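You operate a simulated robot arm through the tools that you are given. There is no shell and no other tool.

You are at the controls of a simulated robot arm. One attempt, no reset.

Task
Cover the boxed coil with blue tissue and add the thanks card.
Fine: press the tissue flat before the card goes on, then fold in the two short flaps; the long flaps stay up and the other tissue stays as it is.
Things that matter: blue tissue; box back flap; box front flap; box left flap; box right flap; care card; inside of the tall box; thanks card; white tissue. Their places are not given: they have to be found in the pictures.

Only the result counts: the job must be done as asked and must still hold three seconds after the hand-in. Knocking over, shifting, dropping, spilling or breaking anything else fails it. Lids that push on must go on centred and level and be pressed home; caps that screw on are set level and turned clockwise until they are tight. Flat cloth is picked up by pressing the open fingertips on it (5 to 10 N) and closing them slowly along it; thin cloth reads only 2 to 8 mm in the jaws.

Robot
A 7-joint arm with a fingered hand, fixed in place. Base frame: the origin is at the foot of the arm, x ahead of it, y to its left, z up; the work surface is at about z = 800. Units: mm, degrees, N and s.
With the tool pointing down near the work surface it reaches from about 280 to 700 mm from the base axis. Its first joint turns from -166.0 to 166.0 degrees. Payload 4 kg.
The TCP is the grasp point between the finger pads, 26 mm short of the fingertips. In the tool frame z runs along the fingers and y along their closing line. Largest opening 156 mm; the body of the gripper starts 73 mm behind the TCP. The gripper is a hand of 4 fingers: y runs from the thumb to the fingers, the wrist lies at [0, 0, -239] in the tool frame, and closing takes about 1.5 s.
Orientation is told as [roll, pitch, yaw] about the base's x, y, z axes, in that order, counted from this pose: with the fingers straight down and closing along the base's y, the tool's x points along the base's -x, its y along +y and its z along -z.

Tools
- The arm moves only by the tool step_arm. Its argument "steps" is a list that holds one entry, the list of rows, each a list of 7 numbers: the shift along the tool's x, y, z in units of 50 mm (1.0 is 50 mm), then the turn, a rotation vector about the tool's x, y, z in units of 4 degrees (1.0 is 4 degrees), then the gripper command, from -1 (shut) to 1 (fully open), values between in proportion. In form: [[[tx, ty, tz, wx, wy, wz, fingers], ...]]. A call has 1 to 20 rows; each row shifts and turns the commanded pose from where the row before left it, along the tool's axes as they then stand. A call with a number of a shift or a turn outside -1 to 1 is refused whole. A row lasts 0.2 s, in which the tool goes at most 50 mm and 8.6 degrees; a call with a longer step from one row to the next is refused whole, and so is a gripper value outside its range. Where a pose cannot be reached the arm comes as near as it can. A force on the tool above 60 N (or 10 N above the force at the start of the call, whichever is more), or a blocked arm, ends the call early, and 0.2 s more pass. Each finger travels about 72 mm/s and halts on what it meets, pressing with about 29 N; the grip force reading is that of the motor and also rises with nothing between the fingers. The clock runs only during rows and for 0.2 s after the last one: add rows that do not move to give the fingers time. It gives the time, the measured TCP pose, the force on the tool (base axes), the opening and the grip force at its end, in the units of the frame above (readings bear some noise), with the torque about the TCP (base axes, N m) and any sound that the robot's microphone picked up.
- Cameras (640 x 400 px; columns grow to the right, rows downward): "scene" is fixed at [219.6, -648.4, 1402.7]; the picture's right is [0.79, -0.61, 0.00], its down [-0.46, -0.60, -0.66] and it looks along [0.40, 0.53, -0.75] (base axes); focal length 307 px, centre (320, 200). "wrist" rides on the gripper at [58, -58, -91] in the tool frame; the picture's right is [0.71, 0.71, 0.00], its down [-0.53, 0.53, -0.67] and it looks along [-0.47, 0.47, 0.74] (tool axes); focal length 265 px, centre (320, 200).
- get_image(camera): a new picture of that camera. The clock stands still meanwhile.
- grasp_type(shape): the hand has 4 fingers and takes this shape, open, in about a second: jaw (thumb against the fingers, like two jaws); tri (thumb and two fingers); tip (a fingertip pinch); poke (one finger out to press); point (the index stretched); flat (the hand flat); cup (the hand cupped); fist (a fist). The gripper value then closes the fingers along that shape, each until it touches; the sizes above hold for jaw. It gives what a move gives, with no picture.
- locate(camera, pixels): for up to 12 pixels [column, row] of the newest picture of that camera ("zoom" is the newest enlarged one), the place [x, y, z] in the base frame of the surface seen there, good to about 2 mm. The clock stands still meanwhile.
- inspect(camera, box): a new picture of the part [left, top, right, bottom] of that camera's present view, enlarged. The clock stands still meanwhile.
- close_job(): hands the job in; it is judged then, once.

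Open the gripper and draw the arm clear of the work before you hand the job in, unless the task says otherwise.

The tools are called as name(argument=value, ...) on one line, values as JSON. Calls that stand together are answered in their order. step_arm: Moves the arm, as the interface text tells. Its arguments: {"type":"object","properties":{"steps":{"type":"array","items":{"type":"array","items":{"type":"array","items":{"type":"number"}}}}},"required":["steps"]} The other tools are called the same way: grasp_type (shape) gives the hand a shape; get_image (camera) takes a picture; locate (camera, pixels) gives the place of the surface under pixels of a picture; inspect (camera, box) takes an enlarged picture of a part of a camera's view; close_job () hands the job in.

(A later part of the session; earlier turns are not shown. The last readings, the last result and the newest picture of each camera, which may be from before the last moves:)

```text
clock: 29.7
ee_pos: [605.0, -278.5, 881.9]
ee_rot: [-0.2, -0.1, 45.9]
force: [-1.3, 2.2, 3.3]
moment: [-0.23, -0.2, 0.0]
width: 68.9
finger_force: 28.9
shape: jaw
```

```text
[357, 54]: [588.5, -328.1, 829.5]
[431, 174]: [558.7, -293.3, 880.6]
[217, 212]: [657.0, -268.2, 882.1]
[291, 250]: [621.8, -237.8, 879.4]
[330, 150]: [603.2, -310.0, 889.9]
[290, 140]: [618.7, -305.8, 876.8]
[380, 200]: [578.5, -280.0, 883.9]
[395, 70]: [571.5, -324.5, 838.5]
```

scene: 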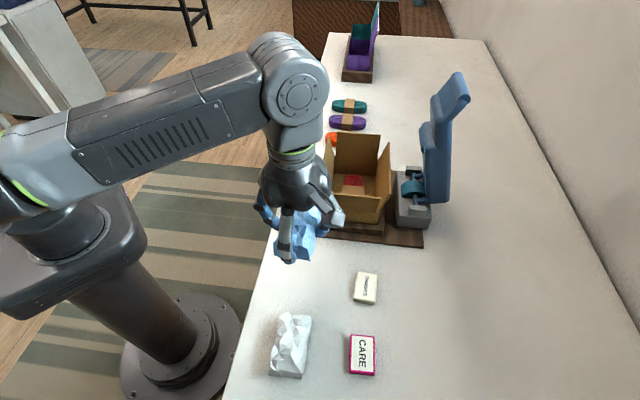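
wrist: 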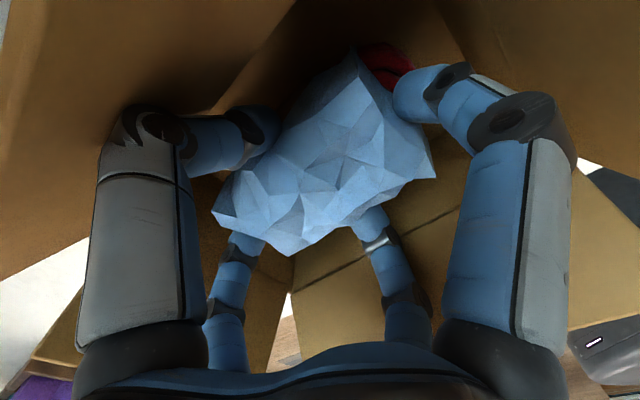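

The tissue is centred within about 2 mm of the coil and practically rests on it. I open gradually past the end-finger width.

step_arm(steps=[[[0, 0.03, 0, 0, 0, 0, -0.05], [0, 0, 0, 0, 0, 0, 0.05], [0, 0, 0, 0, 0, 0, 0.15], [0, 0, 0, 0, 0, 0, 0.22], [0, 0, 0, 0, 0, 0, 0.28], [0, 0, 0, 0, 0, 0, 0.32], [0, 0, 0, 0, 0, 0, 0.32]]])

get_image(camera="wrist")

inspect(camera="scene", box=[310, 110, 410, 240])

```text
clock: 31.3
ee_pos: [603.8, -279.2, 881.7]
ee_rot: [-0.1, 0.0, 45.8]
force: [-0.9, 0.8, 2.8]
moment: [-0.24, -0.25, -0.03]
width: 77.5
finger_force: 0.0
shape: jaw
```

```text
taken
```

wrist: 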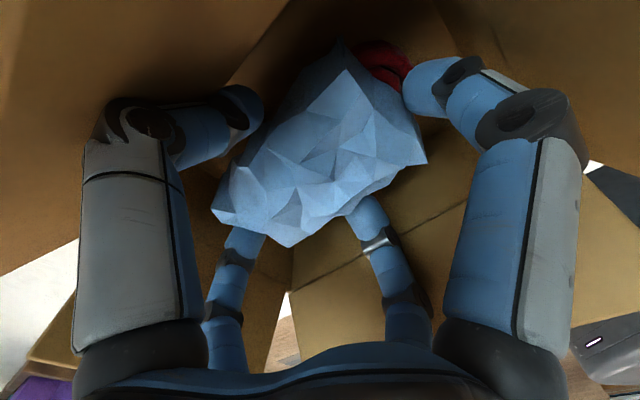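

```text
3.08 times, centred on (360, 175) of scene
```

zoom: 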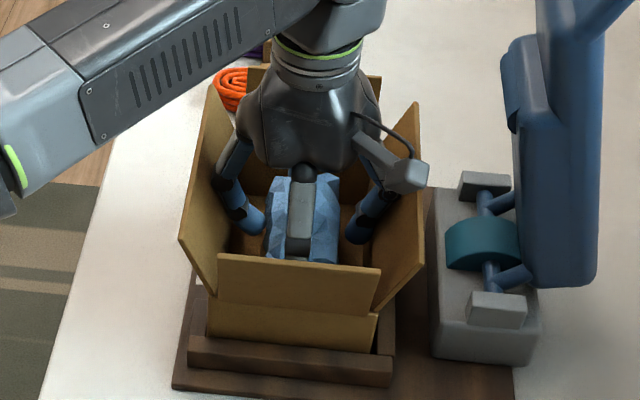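

The tissue shifted slightly in the view, so it has settled out of the fingers. I raise straight up slowly and check that it stays.

step_arm(steps=[[[0, 0, -0.15, 0, 0, 0, 0.32], [0, 0, -0.2, 0, 0, 0, 0.34], [0, 0, -0.2, 0, 0, 0, 0.36], [0, 0, 0, 0, 0, 0, 0.36]]])

get_image(camera="wrist")

```text
clock: 32.3
ee_pos: [604.6, -278.5, 909.5]
ee_rot: [0.0, 0.0, 45.8]
force: [-0.1, 0.3, 0.3]
moment: [0.12, 0.11, -0.03]
width: 96.2
finger_force: 0.1
shape: jaw
```

```text
taken
```

wrist: 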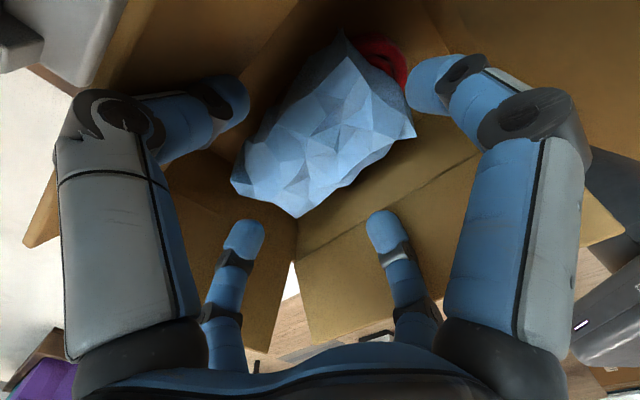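

The tissue stays in the box. I raise the hand well above the flaps and look.

step_arm(steps=[[[0, 0, -0.4, 0, 0, 0, 0.36], [0, 0, -0.6, 0, 0, 0, 0.36], [0, 0, -0.8, 0, 0, 0, 0.36], [0, 0, -0.8, 0, 0, 0, 0.36], [0, 0, -0.4, 0, 0, 0, 0.36], [0, 0, 0, 0, 0, 0, 0.36]]])

get_image(camera="wrist")

inspect(camera="scene", box=[310, 110, 410, 240])

```text
clock: 33.7
ee_pos: [590.1, -273.0, 1059.3]
ee_rot: [0.0, -0.1, 45.9]
force: [0.3, 0.0, 1.0]
moment: [0.01, -0.02, 0.0]
width: 105.9
finger_force: 0.1
shape: jaw
out of reach, approached as far as the arm can: row 4, 5
```

```text
taken
```

wrist: 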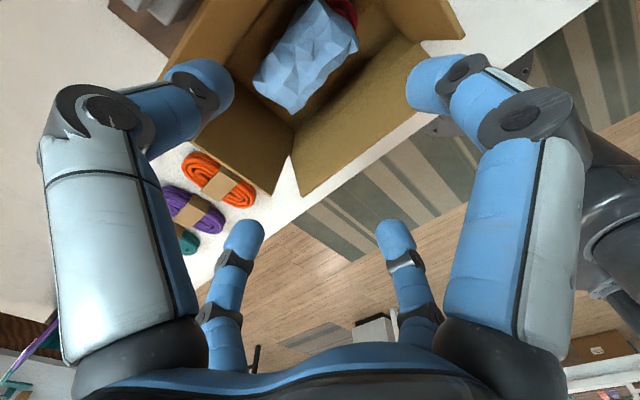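

```text
3.08 times, centred on (360, 175) of scene
```

zoom: 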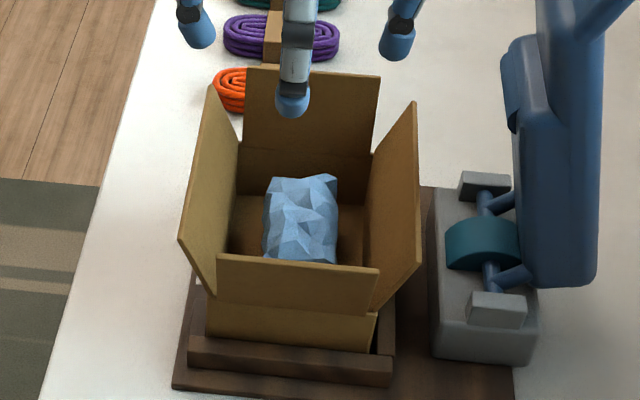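

The tissue sits over the coil. I measure its height and position, and re-check the flap tops.

locate(camera="zoom", pixels=[[268, 182], [335, 178], [265, 255], [335, 260], [300, 220], [285, 200], [320, 240], [218, 258], [378, 270], [210, 90], [182, 238], [416, 104]])

locate(camera="wrist", pixels=[[318, 4], [355, 50], [256, 88], [297, 108], [310, 45], [345, 20]])

```text
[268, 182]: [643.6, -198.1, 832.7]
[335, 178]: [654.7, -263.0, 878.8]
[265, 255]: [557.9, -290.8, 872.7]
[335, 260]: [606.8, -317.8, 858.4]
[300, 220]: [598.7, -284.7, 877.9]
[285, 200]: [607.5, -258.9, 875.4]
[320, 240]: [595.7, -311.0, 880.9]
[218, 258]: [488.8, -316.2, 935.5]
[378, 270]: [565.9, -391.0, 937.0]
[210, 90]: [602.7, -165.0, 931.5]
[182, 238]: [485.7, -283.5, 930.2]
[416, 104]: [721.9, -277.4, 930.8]
```

```text
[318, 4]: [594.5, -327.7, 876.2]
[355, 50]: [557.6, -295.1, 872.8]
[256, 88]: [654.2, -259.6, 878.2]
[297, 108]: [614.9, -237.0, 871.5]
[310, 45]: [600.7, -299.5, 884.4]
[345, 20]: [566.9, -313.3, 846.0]
```

The tissue is centred at about (605,-280) with its top at z of about 880. I close the fingers to a compact cluster for pressing and come down part-way to regain the exact centre.

step_arm(steps=[[[0, 0, 0.5, 0, 0, 0, -0.2], [0, 0, 0.5, 0, 0, 0, -0.6], [0, 0, 0.5, 0, 0, 0, -0.65], [0, 0, 0, 0, 0, 0, -0.65], [0, 0, 0, 0, 0, 0, -0.65]]])

get_image(camera="wrist")

inspect(camera="scene", box=[290, 90, 430, 250])

```text
clock: 34.9
ee_pos: [591.0, -273.2, 987.9]
ee_rot: [-0.1, 0.0, 45.9]
force: [0.6, 0.0, 0.1]
moment: [-0.01, 0.02, 0.01]
width: 27.8
finger_force: 0.0
shape: jaw
```

```text
taken
```

wrist: 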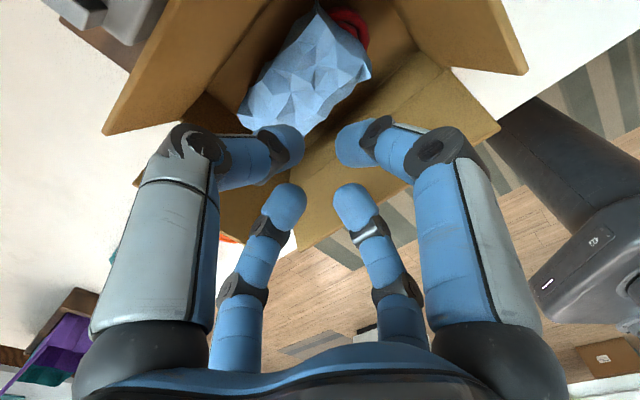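

```text
2.50 times, centred on (360, 170) of scene
```

zoom: 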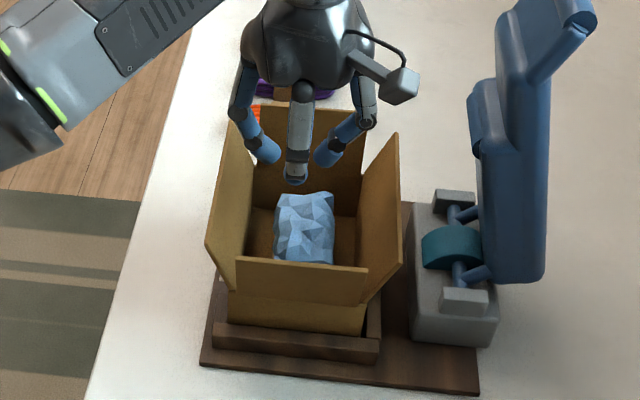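

The commanded pose now matches the real one at (591,-273,988). I shift to the box centre and come down to just above the tissue.

step_arm(steps=[[[-0.087, -0.32, 0, 0, 0, 0, -0.65], [0, 0, 0.4, 0, 0, 0, -0.65], [0, 0, 0.4, 0, 0, 0, -0.65], [0, 0, 0.4, 0, 0, 0, -0.65], [0, 0, 0.2, 0, 0, 0, -0.65], [0, 0, 0, 0, 0, 0, -0.65]]])

inspect(camera="scene", box=[310, 110, 410, 240])

get_image(camera="wrist")

```text
clock: 36.3
ee_pos: [606.3, -283.3, 914.5]
ee_rot: [-0.1, -0.1, 45.9]
force: [0.3, 0.0, 1.4]
moment: [-0.01, 0.05, 0.02]
width: 27.7
finger_force: 0.1
shape: jaw
```

```text
3.08 times, centred on (360, 175) of scene
```

zoom: 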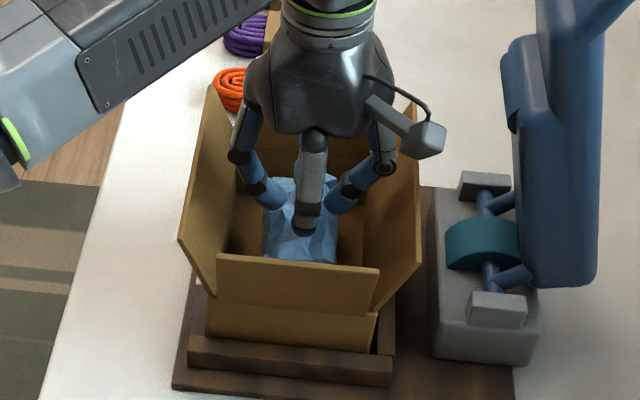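

```text
taken
```

wrist: 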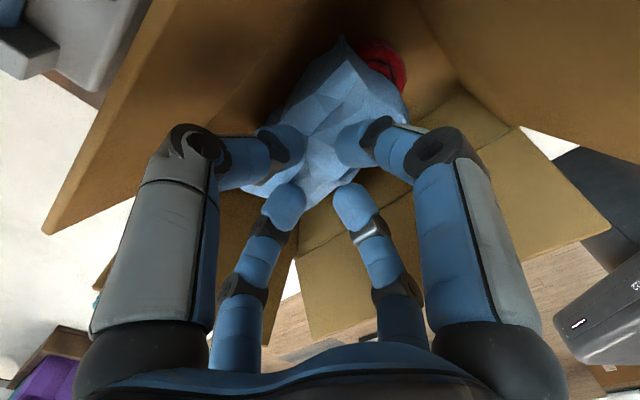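

The fingertips are centred just over the tissue. I press down in small steps and read the force.

step_arm(steps=[[[0, 0, 0.08, 0, 0, 0, -0.65], [0, 0, 0.08, 0, 0, 0, -0.65], [0, 0, 0.06, 0, 0, 0, -0.65], [0, 0, 0, 0, 0, 0, -0.65]]])

```text
clock: 37.3
ee_pos: [605.8, -283.4, 903.7]
ee_rot: [0.0, -0.1, 45.9]
force: [1.0, 0.2, -0.3]
moment: [0.02, 0.0, 0.01]
width: 27.7
finger_force: 0.1
shape: jaw
```

step_arm(steps=[[[0, 0, 0.06, 0, 0, 0, -0.65], [0, 0, 0.06, 0, 0, 0, -0.65], [0, 0, 0.06, 0, 0, 0, -0.65], [0, 0, 0, 0, 0, 0, -0.65]]])

```text
clock: 38.3
ee_pos: [605.7, -282.7, 894.1]
ee_rot: [-0.1, 0.1, 45.9]
force: [-0.1, 0.3, -0.1]
moment: [-0.02, 0.01, 0.0]
width: 27.7
finger_force: 0.0
shape: jaw
```

No contact yet, since the curled tips are shorter. I continue down in small steps.

step_arm(steps=[[[0, 0, 0.06, 0, 0, 0, -0.65], [0, 0, 0.06, 0, 0, 0, -0.65], [0, 0, 0.04, 0, 0, 0, -0.65], [0, 0, 0, 0, 0, 0, -0.65]]])

get_image(camera="wrist")

```text
clock: 39.3
ee_pos: [606.2, -281.3, 886.9]
ee_rot: [0.0, 0.1, 45.8]
force: [-0.5, 0.4, 0.4]
moment: [0.01, 0.0, -0.04]
width: 27.6
finger_force: 0.1
shape: jaw
```

```text
taken
```

wrist: 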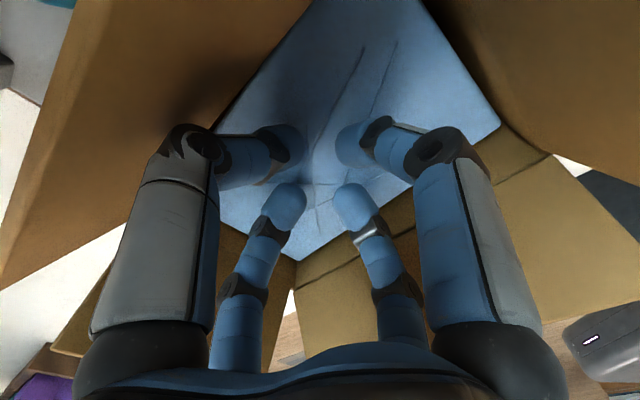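

The tissue has spread into a flat sheet that fills the box. I raise the hand and check it.

step_arm(steps=[[[0, 0, -0.3, 0, 0, 0, -0.65], [0, 0, -0.5, 0, 0, 0, -0.65], [0, 0, -0.7, 0, 0, 0, -0.65], [0, 0, -0.7, 0, 0, 0, -0.65], [0, 0, 0, 0, 0, 0, -0.65]]])

get_image(camera="wrist")

inspect(camera="scene", box=[310, 110, 410, 240])

```text
clock: 40.5
ee_pos: [606.3, -280.9, 994.4]
ee_rot: [-0.1, 0.0, 45.8]
force: [0.2, -0.6, 0.3]
moment: [-0.02, 0.03, -0.01]
width: 27.6
finger_force: 0.0
shape: jaw
```

```text
taken
```

wrist: 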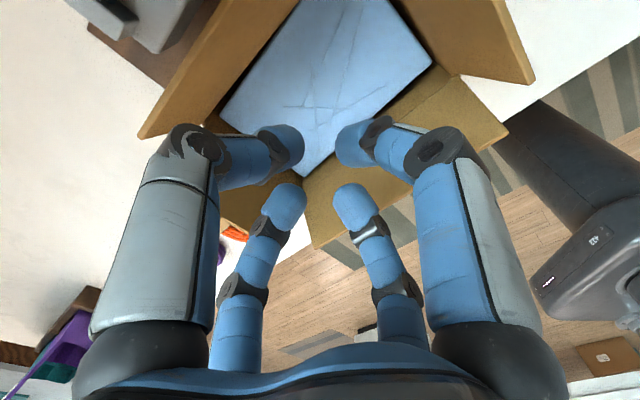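

```text
3.08 times, centred on (360, 175) of scene
```

zoom: 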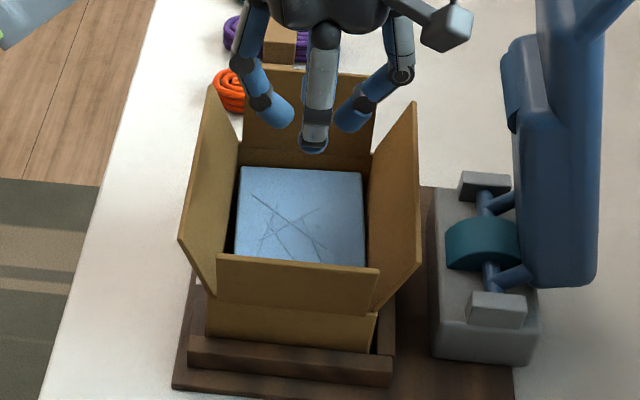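

The sheet now covers the coil and lies flat. I measure its level before fetching the card.

locate(camera="zoom", pixels=[[245, 172], [355, 176], [240, 250], [360, 260], [300, 215], [335, 200], [219, 260], [377, 272], [248, 70], [376, 80], [416, 106], [183, 238]])

```text
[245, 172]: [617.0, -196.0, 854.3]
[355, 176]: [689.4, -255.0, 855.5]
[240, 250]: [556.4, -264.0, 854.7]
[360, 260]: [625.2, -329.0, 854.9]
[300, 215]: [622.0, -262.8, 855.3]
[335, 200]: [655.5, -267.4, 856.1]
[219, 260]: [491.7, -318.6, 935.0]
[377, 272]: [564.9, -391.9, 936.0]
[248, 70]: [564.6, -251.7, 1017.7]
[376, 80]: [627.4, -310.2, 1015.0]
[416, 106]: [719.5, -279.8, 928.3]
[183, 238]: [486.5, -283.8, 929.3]
```

The flat tissue's top is at z 855, so the card will sit at about 855–871. I move over the thanks card at (466,-480), align to about 41°, and set a 75 mm opening.

step_arm(steps=[[[0.802, -0.129, 0, 0, 0, 0, -0.65], [0.802, -0.129, 0, 0, 0, 0, -0.65], [0.802, -0.129, 0, 0, 0, 0, -0.65], [0.802, -0.129, 0, 0, 0, 0, -0.65], [0.802, -0.129, 0, 0, 0, 0, -0.5], [0.802, -0.129, 0, 0, 0, 0, -0.3], [0, 0, 0.3, 0, 0, 0.6, -0.04], [0, 0, 0.5, 0, 0, 0.6, -0.04], [0, 0, 0.5, 0, 0, 0, -0.04], [0, 0, 0, 0, 0, 0, -0.04]]])

get_image(camera="wrist")

inspect(camera="scene", box=[290, 180, 450, 330])

```text
clock: 42.7
ee_pos: [466.5, -481.7, 929.9]
ee_rot: [-0.1, 0.0, 41.1]
force: [0.4, 0.0, 0.6]
moment: [0.02, -0.01, -0.02]
width: 74.5
finger_force: 0.1
shape: jaw
```

```text
taken
```

wrist: 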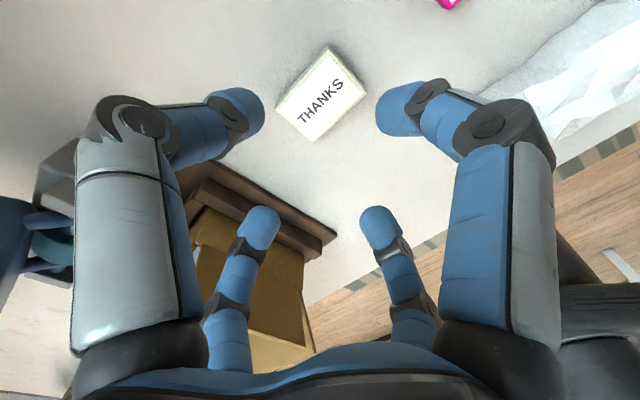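

```text
2.67 times, centred on (370, 255) of scene
```

zoom: 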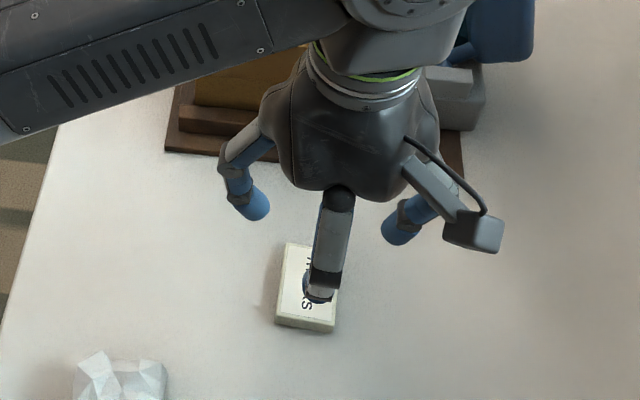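

The card is between the fingers in the wrist view. I locate its corners and the fingertip heights at this opening.

locate(camera="wrist", pixels=[[329, 49], [364, 89], [279, 106], [314, 138], [322, 95]])

locate(camera="zoom", pixels=[[318, 302], [322, 292], [257, 218], [250, 210], [398, 243], [400, 235]])

```text
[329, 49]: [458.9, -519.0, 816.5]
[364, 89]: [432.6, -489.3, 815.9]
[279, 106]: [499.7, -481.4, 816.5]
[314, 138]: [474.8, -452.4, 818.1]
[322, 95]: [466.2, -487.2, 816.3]
```

```text
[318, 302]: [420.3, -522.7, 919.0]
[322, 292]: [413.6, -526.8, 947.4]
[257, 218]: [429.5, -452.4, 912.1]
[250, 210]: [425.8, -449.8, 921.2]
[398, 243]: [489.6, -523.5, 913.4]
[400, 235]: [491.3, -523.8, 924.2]
```

The card centre is near (466,-483), under the hand. I descend to TCP z of about 832 with the fingers around it.

step_arm(steps=[[[0.02, -0.02, 0.6, 0, 0, 0, -0.04], [0, 0, 0.6, 0, 0, 0, -0.04], [0, 0, 0.4, 0, 0, 0, -0.04], [0, 0, 0.24, 0, 0, 0, -0.04], [0, 0, 0.1, 0, 0, 0, -0.04], [0, 0, 0, 0, 0, 0, -0.04]]])

get_image(camera="wrist")

inspect(camera="scene", box=[310, 220, 430, 330])

```text
clock: 44.1
ee_pos: [467.0, -483.9, 833.0]
ee_rot: [-0.2, -0.1, 41.1]
force: [0.5, 0.1, -0.1]
moment: [-0.03, 0.01, -0.02]
width: 74.4
finger_force: 0.0
shape: jaw
```

```text
taken
```

wrist: 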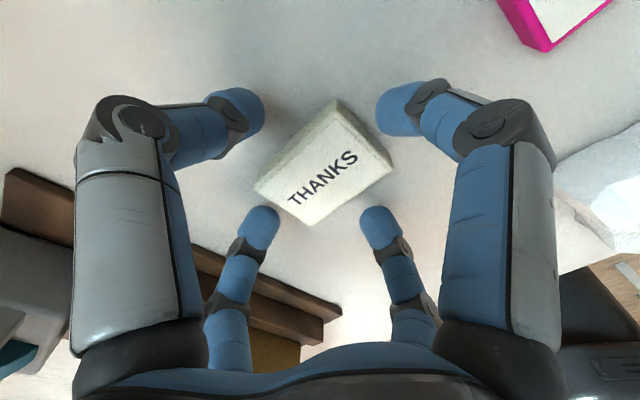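

```text
3.64 times, centred on (370, 275) of scene
```

zoom: 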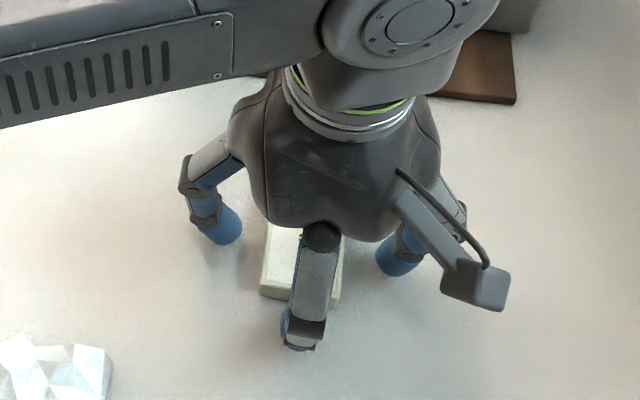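

The card lies centrally between the four fingers. I lower gently to find how far the tips are from the table.

step_arm(steps=[[[0, 0, 0.05, 0, 0, 0, -0.04], [0, 0, 0.05, 0, 0, 0, -0.04], [0, 0, 0.04, 0, 0, 0, -0.04], [0, 0, 0, 0, 0, 0, -0.04]]])

```text
clock: 45.1
ee_pos: [467.6, -483.6, 827.4]
ee_rot: [-0.1, 0.0, 41.0]
force: [-0.3, -0.6, 0.8]
moment: [0.04, 0.04, 0.01]
width: 74.5
finger_force: 0.0
shape: jaw
```

step_arm(steps=[[[0, 0, 0.04, 0, 0, 0, -0.04], [0, 0, 0.04, 0, 0, 0, -0.04], [0, 0, 0, 0, 0, 0, -0.04]]])

```text
clock: 45.9
ee_pos: [468.0, -484.8, 825.9]
ee_rot: [-0.3, -0.1, 41.1]
force: [-0.6, 0.5, 37.8]
moment: [0.29, 0.42, 0.01]
width: 76.2
finger_force: 0.1
shape: jaw
```

The tips touch the table at TCP z of about 826. I back off 3 mm and begin closing, following down slightly as the tips curl up.

step_arm(steps=[[[0, 0, -0.1, 0, 0, 0, -0.04], [0, 0, 0, 0, 0, 0, -0.15], [0, 0, 0.02, 0, 0, 0, -0.25], [0, 0, 0.02, 0, 0, 0, -0.35], [0, 0, 0.02, 0, 0, 0, -0.45], [0, 0, 0, 0, 0, 0, -0.55], [0, 0, 0, 0, 0, 0, -0.65], [0, 0, 0, 0, 0, 0, -0.65]]])

get_image(camera="wrist")

inspect(camera="scene", box=[310, 220, 430, 330])

```text
clock: 47.7
ee_pos: [467.6, -483.7, 826.0]
ee_rot: [-0.1, 0.1, 41.1]
force: [2.0, -1.9, 18.0]
moment: [-0.19, -0.14, 0.0]
width: 47.4
finger_force: 28.9
shape: jaw
```

```text
taken
```

wrist: 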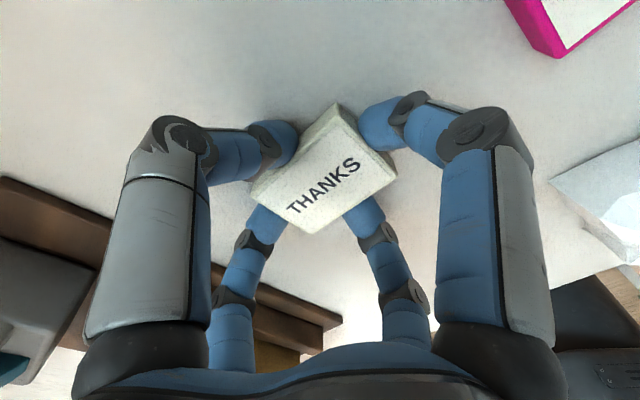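

```text
3.64 times, centred on (370, 275) of scene
```

zoom: 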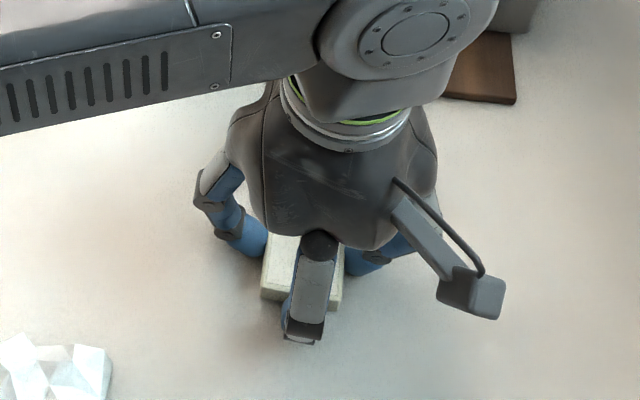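

The grip is on the card (29 N). I lift slowly and check that it stays level.

step_arm(steps=[[[0, 0, -0.1, 0, 0, 0, -0.65], [0, 0, -0.1, 0, 0, 0, -0.65], [0, 0, -0.2, 0, 0, 0, -0.65], [0, 0, -0.3, 0, 0, 0, -0.65], [0, 0, 0, 0, 0, 0, -0.65]]])

get_image(camera="wrist")

inspect(camera="scene", box=[310, 200, 430, 310])

```text
clock: 48.9
ee_pos: [466.3, -484.6, 861.0]
ee_rot: [-0.1, -0.1, 41.1]
force: [-1.8, -0.1, -0.5]
moment: [-0.01, -0.01, 0.0]
width: 47.4
finger_force: 29.1
shape: jaw
```

```text
taken
```

wrist: 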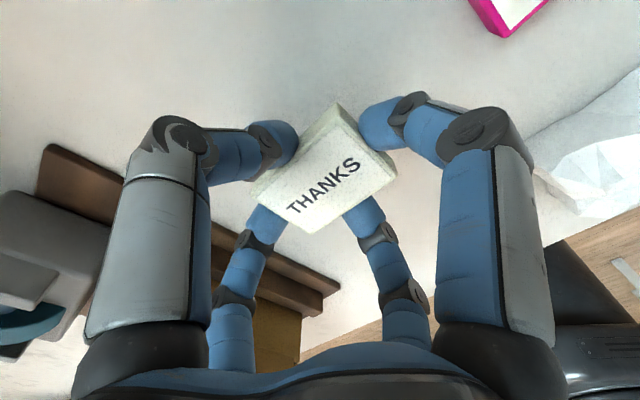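

```text
3.64 times, centred on (370, 255) of scene
```

zoom: 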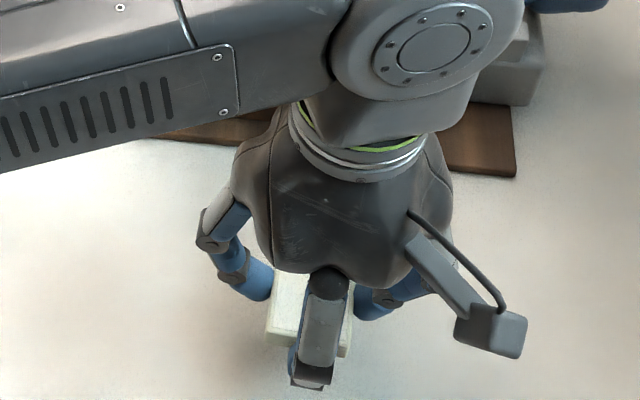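

The card is held level. I lift to z of about 990 and carry it to above the box centre.

step_arm(steps=[[[0, 0, -0.6, 0, 0, 0, -0.65], [0, 0, -0.8, 0, 0, 0, -0.65], [0, 0, -0.8, 0, 0, 0, -0.65], [0, 0, -0.36, 0, 0, 0, -0.65], [-0.5, 0.13, 0, 0, 0, 0, -0.65], [-0.8, 0.208, 0, 0, 0, 0, -0.65], [-0.8, 0.208, 0, 0, 0, 0, -0.65], [-0.8, 0.208, 0, 0, 0, 0, -0.65], [-0.8, 0.208, 0, 0, 0, 0, -0.65], [-0.675, 0.174, 0, 0, 0, 0, -0.65], [-0.4, 0.103, 0, 0, 0, 0, -0.65], [0, 0, 0, 0, 0, -0.6, -0.65], [0, 0, 0, 0, 0, -0.55, -0.65], [0, 0, 0, 0, 0, 0, -0.65]]])

get_image(camera="wrist")

inspect(camera="scene", box=[290, 90, 430, 250])

```text
clock: 51.9
ee_pos: [606.0, -279.6, 990.1]
ee_rot: [-0.1, 0.0, 45.9]
force: [-0.8, 0.0, 0.1]
moment: [0.05, 0.03, -0.01]
width: 47.2
finger_force: 29.0
shape: jaw
```

```text
taken
```

wrist: 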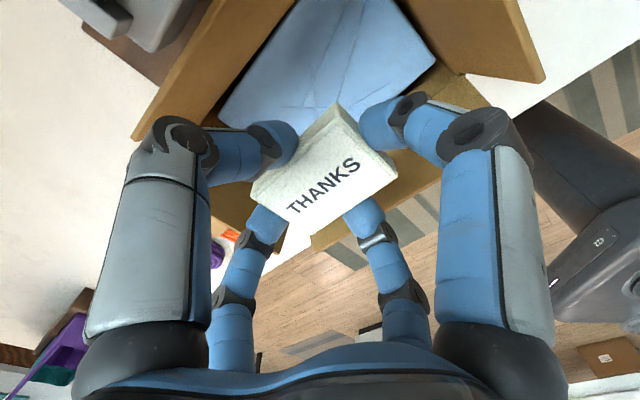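

```text
2.50 times, centred on (360, 170) of scene
```

zoom: 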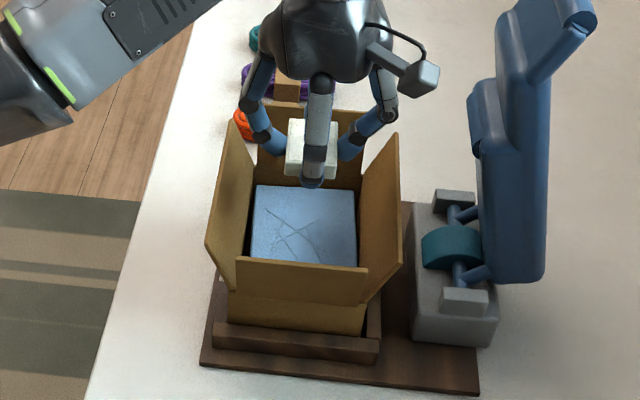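

The card hangs over the flat tissue. I descend to TCP z of about 886, just above resting height.

step_arm(steps=[[[0, 0, 0.5, 0, 0, 0, -0.65], [0, 0, 0.5, 0, 0, 0, -0.65], [0, 0, 0.4, 0, 0, 0, -0.65], [0, 0, 0.3, 0, 0, 0, -0.65], [0, 0, 0.2, 0, 0, 0, -0.65], [0, 0, 0.1, 0, 0, 0, -0.65], [0, 0, 0.06, 0, 0, 0, -0.65], [0, 0, 0, 0, 0, 0, -0.65]]])

get_image(camera="wrist")

inspect(camera="scene", box=[310, 110, 410, 240])

```text
clock: 53.7
ee_pos: [604.8, -280.8, 884.7]
ee_rot: [-0.2, 0.0, 45.7]
force: [-0.1, 0.0, -0.1]
moment: [0.02, -0.03, 0.03]
width: 47.2
finger_force: 29.1
shape: jaw
```

```text
taken
```

wrist: 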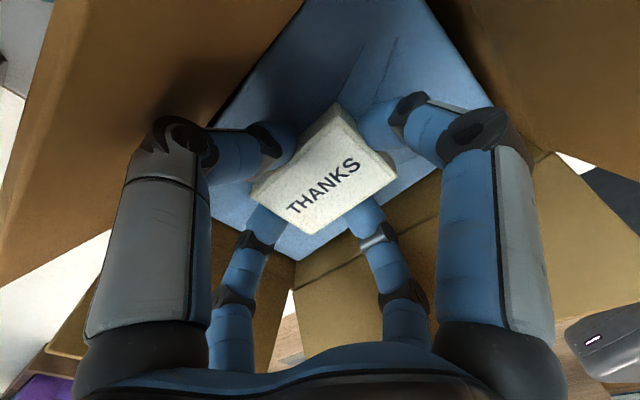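

```text
3.08 times, centred on (360, 175) of scene
```

zoom: 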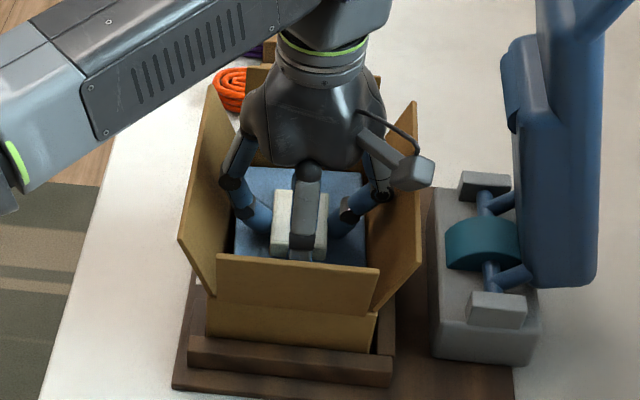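

I lower the last 3 mm to rest the card, then open to about 75 mm, rising slightly because the tips extend as they open.

step_arm(steps=[[[0, 0, 0.03, 0, 0, 0, -0.65], [0, 0, 0.03, 0, 0, 0, -0.65], [0, 0, 0, 0, 0, 0, -0.5], [0, 0, -0.03, 0, 0, 0, -0.35], [0, 0, -0.03, 0, 0, 0, -0.2], [0, 0, -0.03, 0, 0, 0, -0.1], [0, 0, 0, 0, 0, 0, -0.04], [0, 0, 0, 0, 0, 0, -0.04]]])

get_image(camera="wrist")

```text
clock: 55.5
ee_pos: [605.1, -279.7, 886.0]
ee_rot: [-0.1, 0.0, 45.7]
force: [-0.5, 0.6, 1.0]
moment: [-0.13, -0.16, -0.03]
width: 68.7
finger_force: 0.1
shape: jaw
```

```text
taken
```

wrist: 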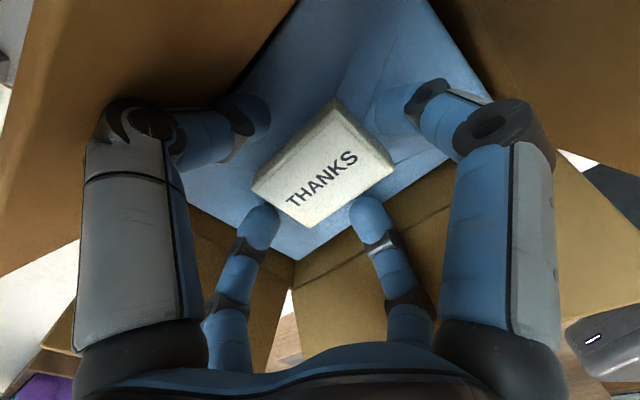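

The card looks free of the fingers. I raise straight up and look.

step_arm(steps=[[[0, 0, -0.15, 0, 0, 0, -0.04], [0, 0, -0.2, 0, 0, 0, -0.04], [0, 0, -0.4, 0, 0, 0, -0.04], [0, 0, -0.6, 0, 0, 0, -0.04], [0, 0, -0.7, 0, 0, 0, -0.04], [0, 0, 0, 0, 0, 0, -0.04]]])

get_image(camera="wrist")

inspect(camera="scene", box=[310, 110, 410, 240])

```text
clock: 56.9
ee_pos: [607.4, -282.4, 987.7]
ee_rot: [0.0, 0.0, 45.7]
force: [-0.5, -1.0, 0.1]
moment: [-0.04, -0.03, 0.0]
width: 74.6
finger_force: 0.1
shape: jaw
```

```text
taken
```

wrist: 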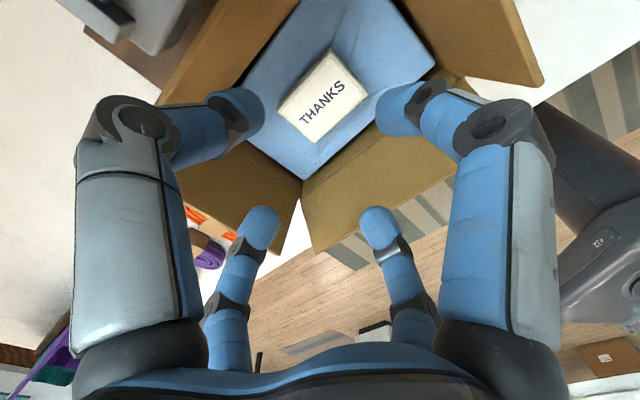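

```text
3.08 times, centred on (360, 175) of scene
```

zoom: 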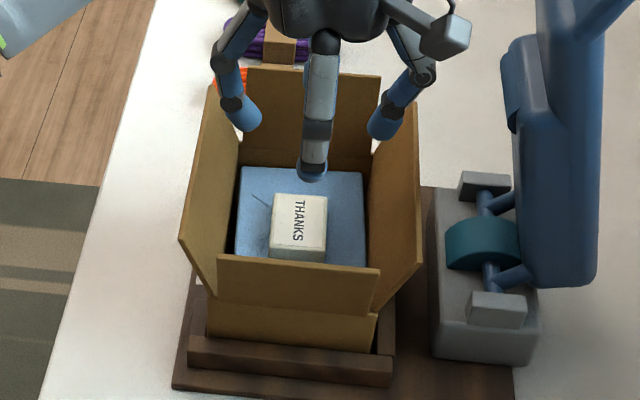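

The card rests flat on the tissue. Next come the flaps: I check the "poke" shape here above the box to see how far the single finger extends.

grasp_type(shape="poke")

inspect(camera="scene", box=[290, 60, 430, 220])

get_image(camera="wrist")

```text
clock: 57.8
ee_pos: [606.5, -282.3, 989.2]
ee_rot: [-0.1, 0.1, 45.7]
force: [0.3, 0.6, 0.5]
moment: [0.01, -0.01, 0.02]
width: 0.0
finger_force: 0.1
shape: poke
```

```text
2.50 times, centred on (360, 140) of scene
```

zoom: 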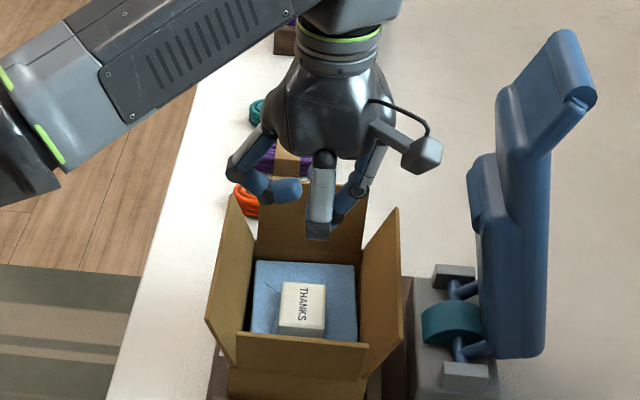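

```text
taken
```

wrist: 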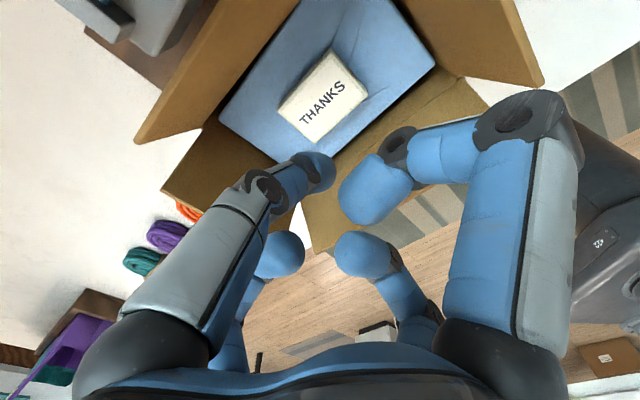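

In "poke" the thumb points down near the tool axis. I locate its tip and the other fingers' low points.

locate(camera="wrist", pixels=[[318, 172], [325, 160], [310, 185], [375, 200], [280, 250], [365, 255], [400, 150], [515, 115]])

locate(camera="zoom", pixels=[[318, 236], [345, 218], [288, 196], [237, 180], [355, 195], [320, 205]])

```text
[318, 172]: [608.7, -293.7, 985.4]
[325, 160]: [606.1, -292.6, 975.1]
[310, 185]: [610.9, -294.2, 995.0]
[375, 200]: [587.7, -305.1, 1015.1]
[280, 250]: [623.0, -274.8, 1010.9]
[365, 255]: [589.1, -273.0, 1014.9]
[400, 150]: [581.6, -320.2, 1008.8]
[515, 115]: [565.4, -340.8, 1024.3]
```

```text
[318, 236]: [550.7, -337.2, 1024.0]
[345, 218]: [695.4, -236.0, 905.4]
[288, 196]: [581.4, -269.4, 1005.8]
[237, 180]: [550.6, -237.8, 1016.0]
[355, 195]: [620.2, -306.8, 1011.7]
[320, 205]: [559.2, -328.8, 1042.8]
```

The poke tip is on the tool axis about 20 mm below TCP, some 30 mm lower than the other fingers, which suits the flaps. I pass over the front flap to its outside (u≈-142) and lower to tip z of about 916.

step_arm(steps=[[[0.71, 0, 0, 0, 0, 0, -1], [0.71, 0, 0, 0, 0, 0, -1], [0.71, 0, 0, 0, 0, 0, -1], [0.71, 0, 0, 0, 0, 0, -1], [0, 0, 0.4, 0, 0, 0, -1], [0, 0, 0.4, 0, 0, 0, -1], [0, 0, 0.2, 0, 0, 0, -1], [0, 0, 0, 0, 0, 0, -1]]])

inspect(camera="scene", box=[270, 100, 430, 280])

get_image(camera="wrist")

```text
clock: 59.6
ee_pos: [507.0, -381.2, 937.3]
ee_rot: [0.0, 0.0, 45.6]
force: [-0.4, -0.3, -0.3]
moment: [0.03, 0.02, -0.03]
width: 0.1
finger_force: 28.8
shape: jaw
```

```text
2.22 times, centred on (350, 190) of scene
```

zoom: 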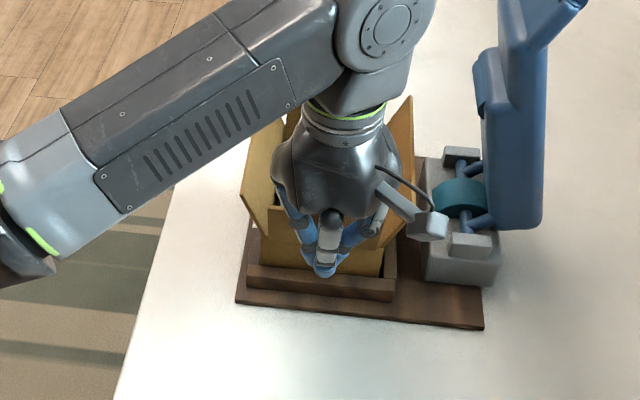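

```text
taken
```

wrist: 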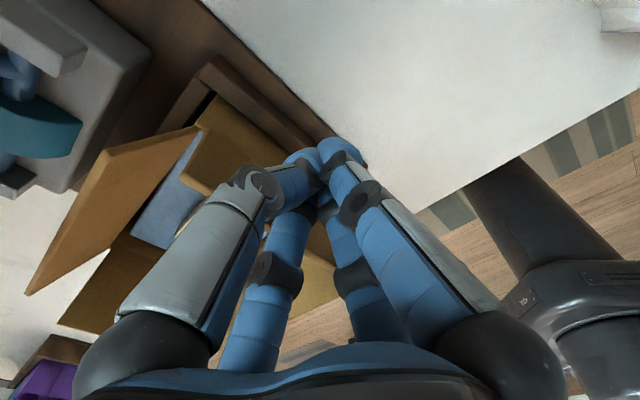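

The gripper value turned the hand into a fully closed jaw, a tapered cone, which also works as a pusher. I check its tip and the front flap's position.

locate(camera="zoom", pixels=[[323, 274], [322, 262], [305, 255], [345, 245], [295, 222], [365, 228]])

locate(camera="wrist", pixels=[[215, 135], [240, 165], [197, 130], [325, 175], [320, 150], [335, 190], [195, 175], [30, 290]])

inspect(camera="wrist", box=[150, 50, 400, 350])

```text
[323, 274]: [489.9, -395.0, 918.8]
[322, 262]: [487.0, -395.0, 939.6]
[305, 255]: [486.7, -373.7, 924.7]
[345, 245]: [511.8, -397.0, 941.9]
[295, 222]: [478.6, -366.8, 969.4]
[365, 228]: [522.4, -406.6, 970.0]
```

```text
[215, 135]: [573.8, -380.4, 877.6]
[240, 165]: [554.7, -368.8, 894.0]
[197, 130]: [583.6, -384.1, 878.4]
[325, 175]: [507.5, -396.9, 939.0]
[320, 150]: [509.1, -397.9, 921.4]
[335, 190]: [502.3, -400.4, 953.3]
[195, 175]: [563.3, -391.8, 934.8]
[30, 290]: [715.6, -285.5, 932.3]
```

```text
1.33 times, centred on (275, 200) of wrist
```

zoom: 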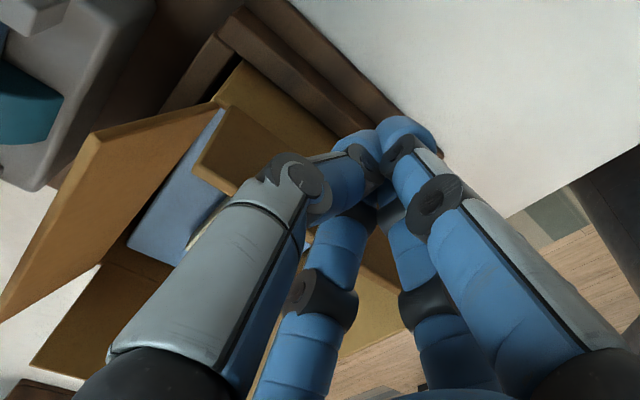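

The cone is 14 mm clear of the front flap, with tip z of about 912. I sweep it inward (+u) in gentle steps to tip the flap over.

step_arm(steps=[[[-0.2, 0, 0, 0, 0, 0, -1], [-0.2, 0, 0, 0, 0, 0, -1], [-0.2, 0, 0, 0, 0, 0, -1], [-0.2, 0, 0, 0, 0, 0, -1], [-0.2, 0, 0, 0, 0, 0, -1], [0, 0, 0, 0, 0, 0, -1]]])

inspect(camera="scene", box=[270, 100, 430, 280])

get_image(camera="wrist")

```text
clock: 61.0
ee_pos: [542.9, -346.3, 938.9]
ee_rot: [-0.1, -0.1, 45.7]
force: [0.2, 0.1, -0.9]
moment: [0.02, 0.03, -0.03]
width: 0.3
finger_force: 28.9
shape: jaw
```

```text
2.22 times, centred on (350, 190) of scene
```

zoom: 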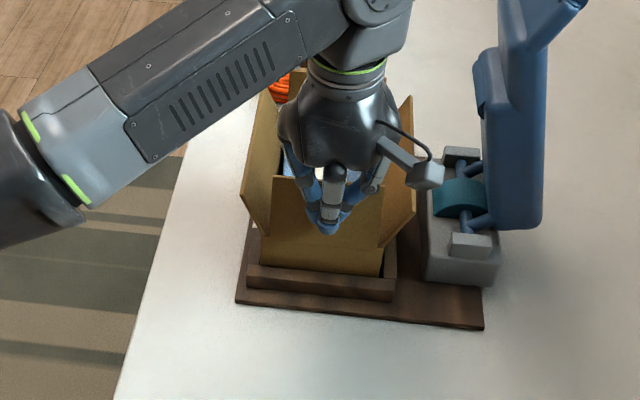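

```text
taken
```

wrist: 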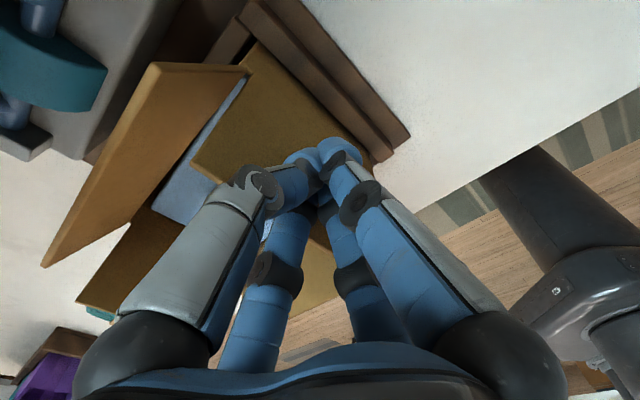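

The flap is swinging in with very little force. I continue the sweep 30 mm more.

step_arm(steps=[[[-0.2, 0, 0, 0, 0, 0, -1], [-0.2, 0, 0, 0, 0, 0, -1], [-0.2, 0, 0.04, 0, 0, 0, -1], [-0.1, 0, 0.1, 0, 0, 0, -1], [0, 0, 0, 0, 0, 0, -1]]])

inspect(camera="scene", box=[270, 100, 430, 280])

get_image(camera="wrist")

```text
clock: 62.2
ee_pos: [564.9, -320.2, 933.4]
ee_rot: [-0.1, 0.1, 45.7]
force: [-1.1, -0.5, -0.2]
moment: [-0.03, 0.01, -0.01]
width: 0.0
finger_force: 29.1
shape: jaw
```

```text
2.22 times, centred on (350, 190) of scene
```

zoom: 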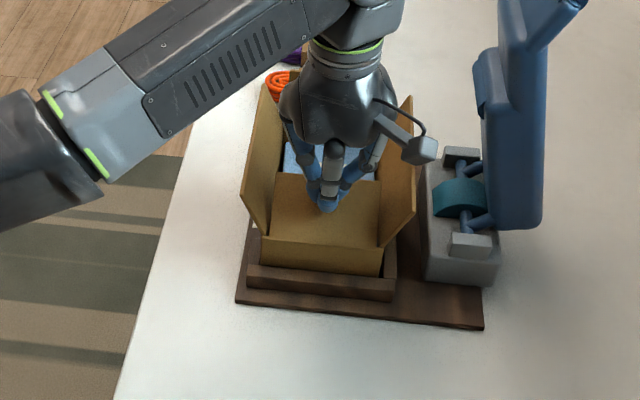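

```text
taken
```

wrist: 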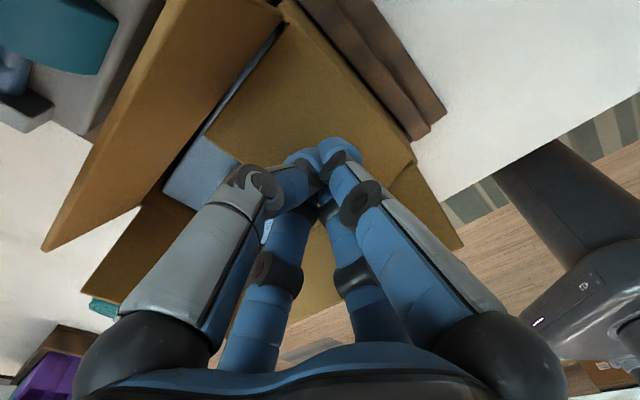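

The flap now leans well inward. I press it down in steps, watching the force.

step_arm(steps=[[[0, 0, 0.16, 0, 0, 0, -1], [0, 0, 0.16, 0, 0, 0, -1], [0, 0, 0.12, 0, 0, 0, -1], [0, 0, 0, 0, 0, 0, -1]]])

inspect(camera="scene", box=[270, 100, 430, 280])

```text
clock: 63.2
ee_pos: [566.6, -320.1, 909.7]
ee_rot: [0.0, 0.0, 45.7]
force: [-0.1, 0.4, -0.3]
moment: [0.0, 0.01, -0.02]
width: 0.1
finger_force: 29.2
shape: jaw
```

```text
2.22 times, centred on (350, 190) of scene
```

zoom: 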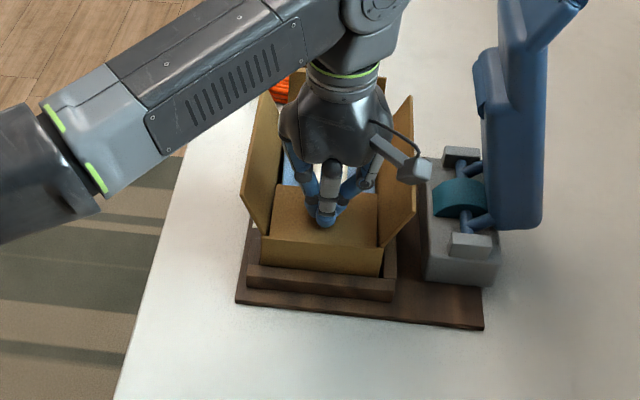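

The flap follows without load. I keep pressing down until I feel resistance.

step_arm(steps=[[[0, 0, 0.1, 0, 0, 0, -1], [0, 0, 0.08, 0, 0, 0, -1], [0, 0, 0, 0, 0, 0, -1]]])

```text
clock: 64.0
ee_pos: [566.0, -320.1, 906.6]
ee_rot: [-0.6, -0.3, 45.8]
force: [1.8, 1.3, 53.8]
moment: [0.51, -0.38, -0.01]
width: 0.0
finger_force: 29.2
shape: jaw
```

Firm resistance at TCP z 906. I rise off and check the flap.

step_arm(steps=[[[0, 0, -0.3, 0, 0, 0, -1], [0, 0, -0.5, 0, 0, 0, -1], [0, 0, -0.7, 0, 0, 0, -1], [0, 0, 0, 0, 0, 0, -1]]])

inspect(camera="scene", box=[310, 110, 430, 250])

get_image(camera="wrist")

```text
clock: 65.0
ee_pos: [564.5, -320.0, 977.7]
ee_rot: [0.0, 0.0, 45.7]
force: [-0.3, 0.0, 0.3]
moment: [0.02, 0.02, 0.0]
width: 0.1
finger_force: 29.0
shape: jaw
```

```text
2.86 times, centred on (370, 180) of scene
```

zoom: 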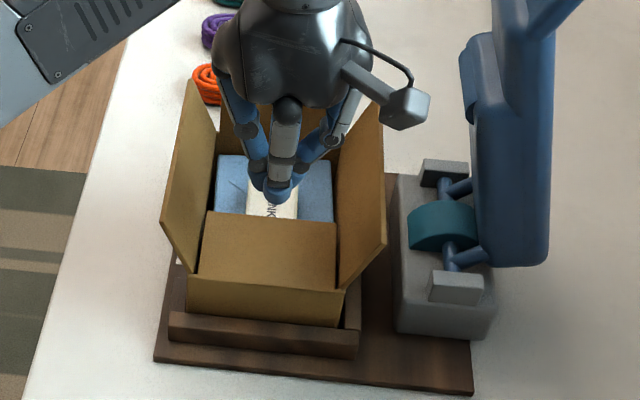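

```text
taken
```

wrist: 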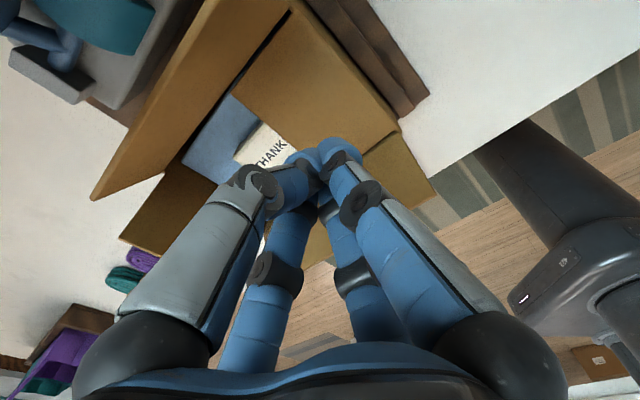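

I check the folded flap's height along its length.

locate(camera="zoom", pixels=[[210, 215], [333, 226], [270, 220], [200, 275], [335, 288], [270, 255], [165, 220], [195, 84], [383, 245], [378, 110], [230, 165], [320, 165]])

```text
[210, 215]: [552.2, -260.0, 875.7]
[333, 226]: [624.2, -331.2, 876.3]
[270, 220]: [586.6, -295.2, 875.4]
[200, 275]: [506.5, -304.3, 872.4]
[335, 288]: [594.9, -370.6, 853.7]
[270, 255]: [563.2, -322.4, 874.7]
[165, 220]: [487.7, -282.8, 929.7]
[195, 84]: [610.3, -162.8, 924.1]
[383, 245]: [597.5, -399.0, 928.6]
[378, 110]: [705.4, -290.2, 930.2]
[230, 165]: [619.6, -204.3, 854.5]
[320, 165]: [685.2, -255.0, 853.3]
```

The front flap lies flat at z 875. Now I carry the hand at z of about 985 over to outside the back-left corner (u≈133, v≈-75) and lower there.

step_arm(steps=[[[0, 0, -0.15, 0, 0, 0, -1], [-0.6, 0.241, 0, 0, 0, 0, -1], [-0.756, 0.304, 0, 0, 0, 0, -1], [-0.756, 0.304, 0, 0, 0, 0, -1], [-0.756, 0.304, 0, 0, 0, 0, -1], [-0.6, 0.241, 0, 0, 0, 0, -1], [-0.312, 0.126, 0, 0, 0, 0, -1], [0, 0, 0, 0, 0, 0, -1]]])

inspect(camera="scene", box=[290, 60, 450, 220])

get_image(camera="wrist")

```text
clock: 66.8
ee_pos: [644.7, -135.9, 982.2]
ee_rot: [-0.1, 0.0, 45.8]
force: [0.2, 1.1, -0.2]
moment: [0.01, 0.03, 0.0]
width: 0.0
finger_force: 28.8
shape: jaw
```

```text
2.50 times, centred on (370, 140) of scene
```

zoom: 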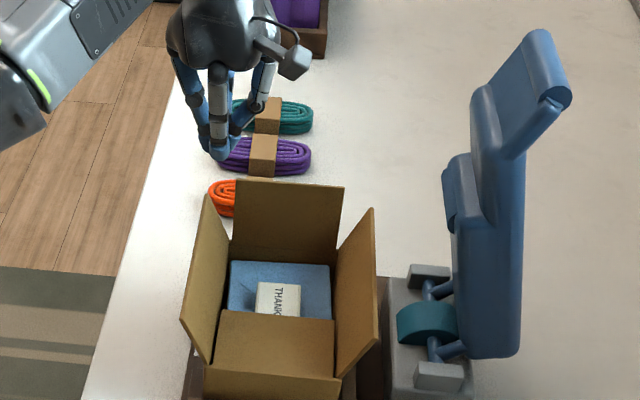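

```text
taken
```

wrist: 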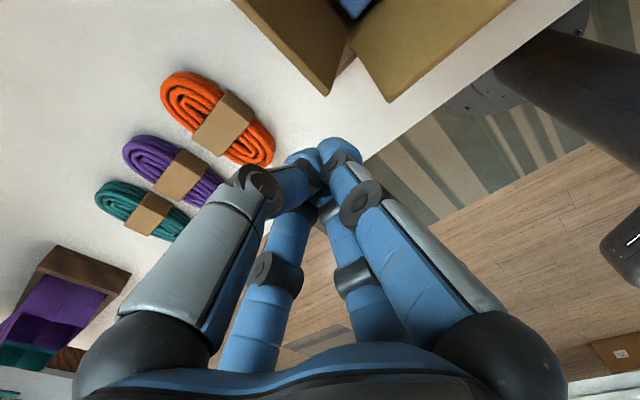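

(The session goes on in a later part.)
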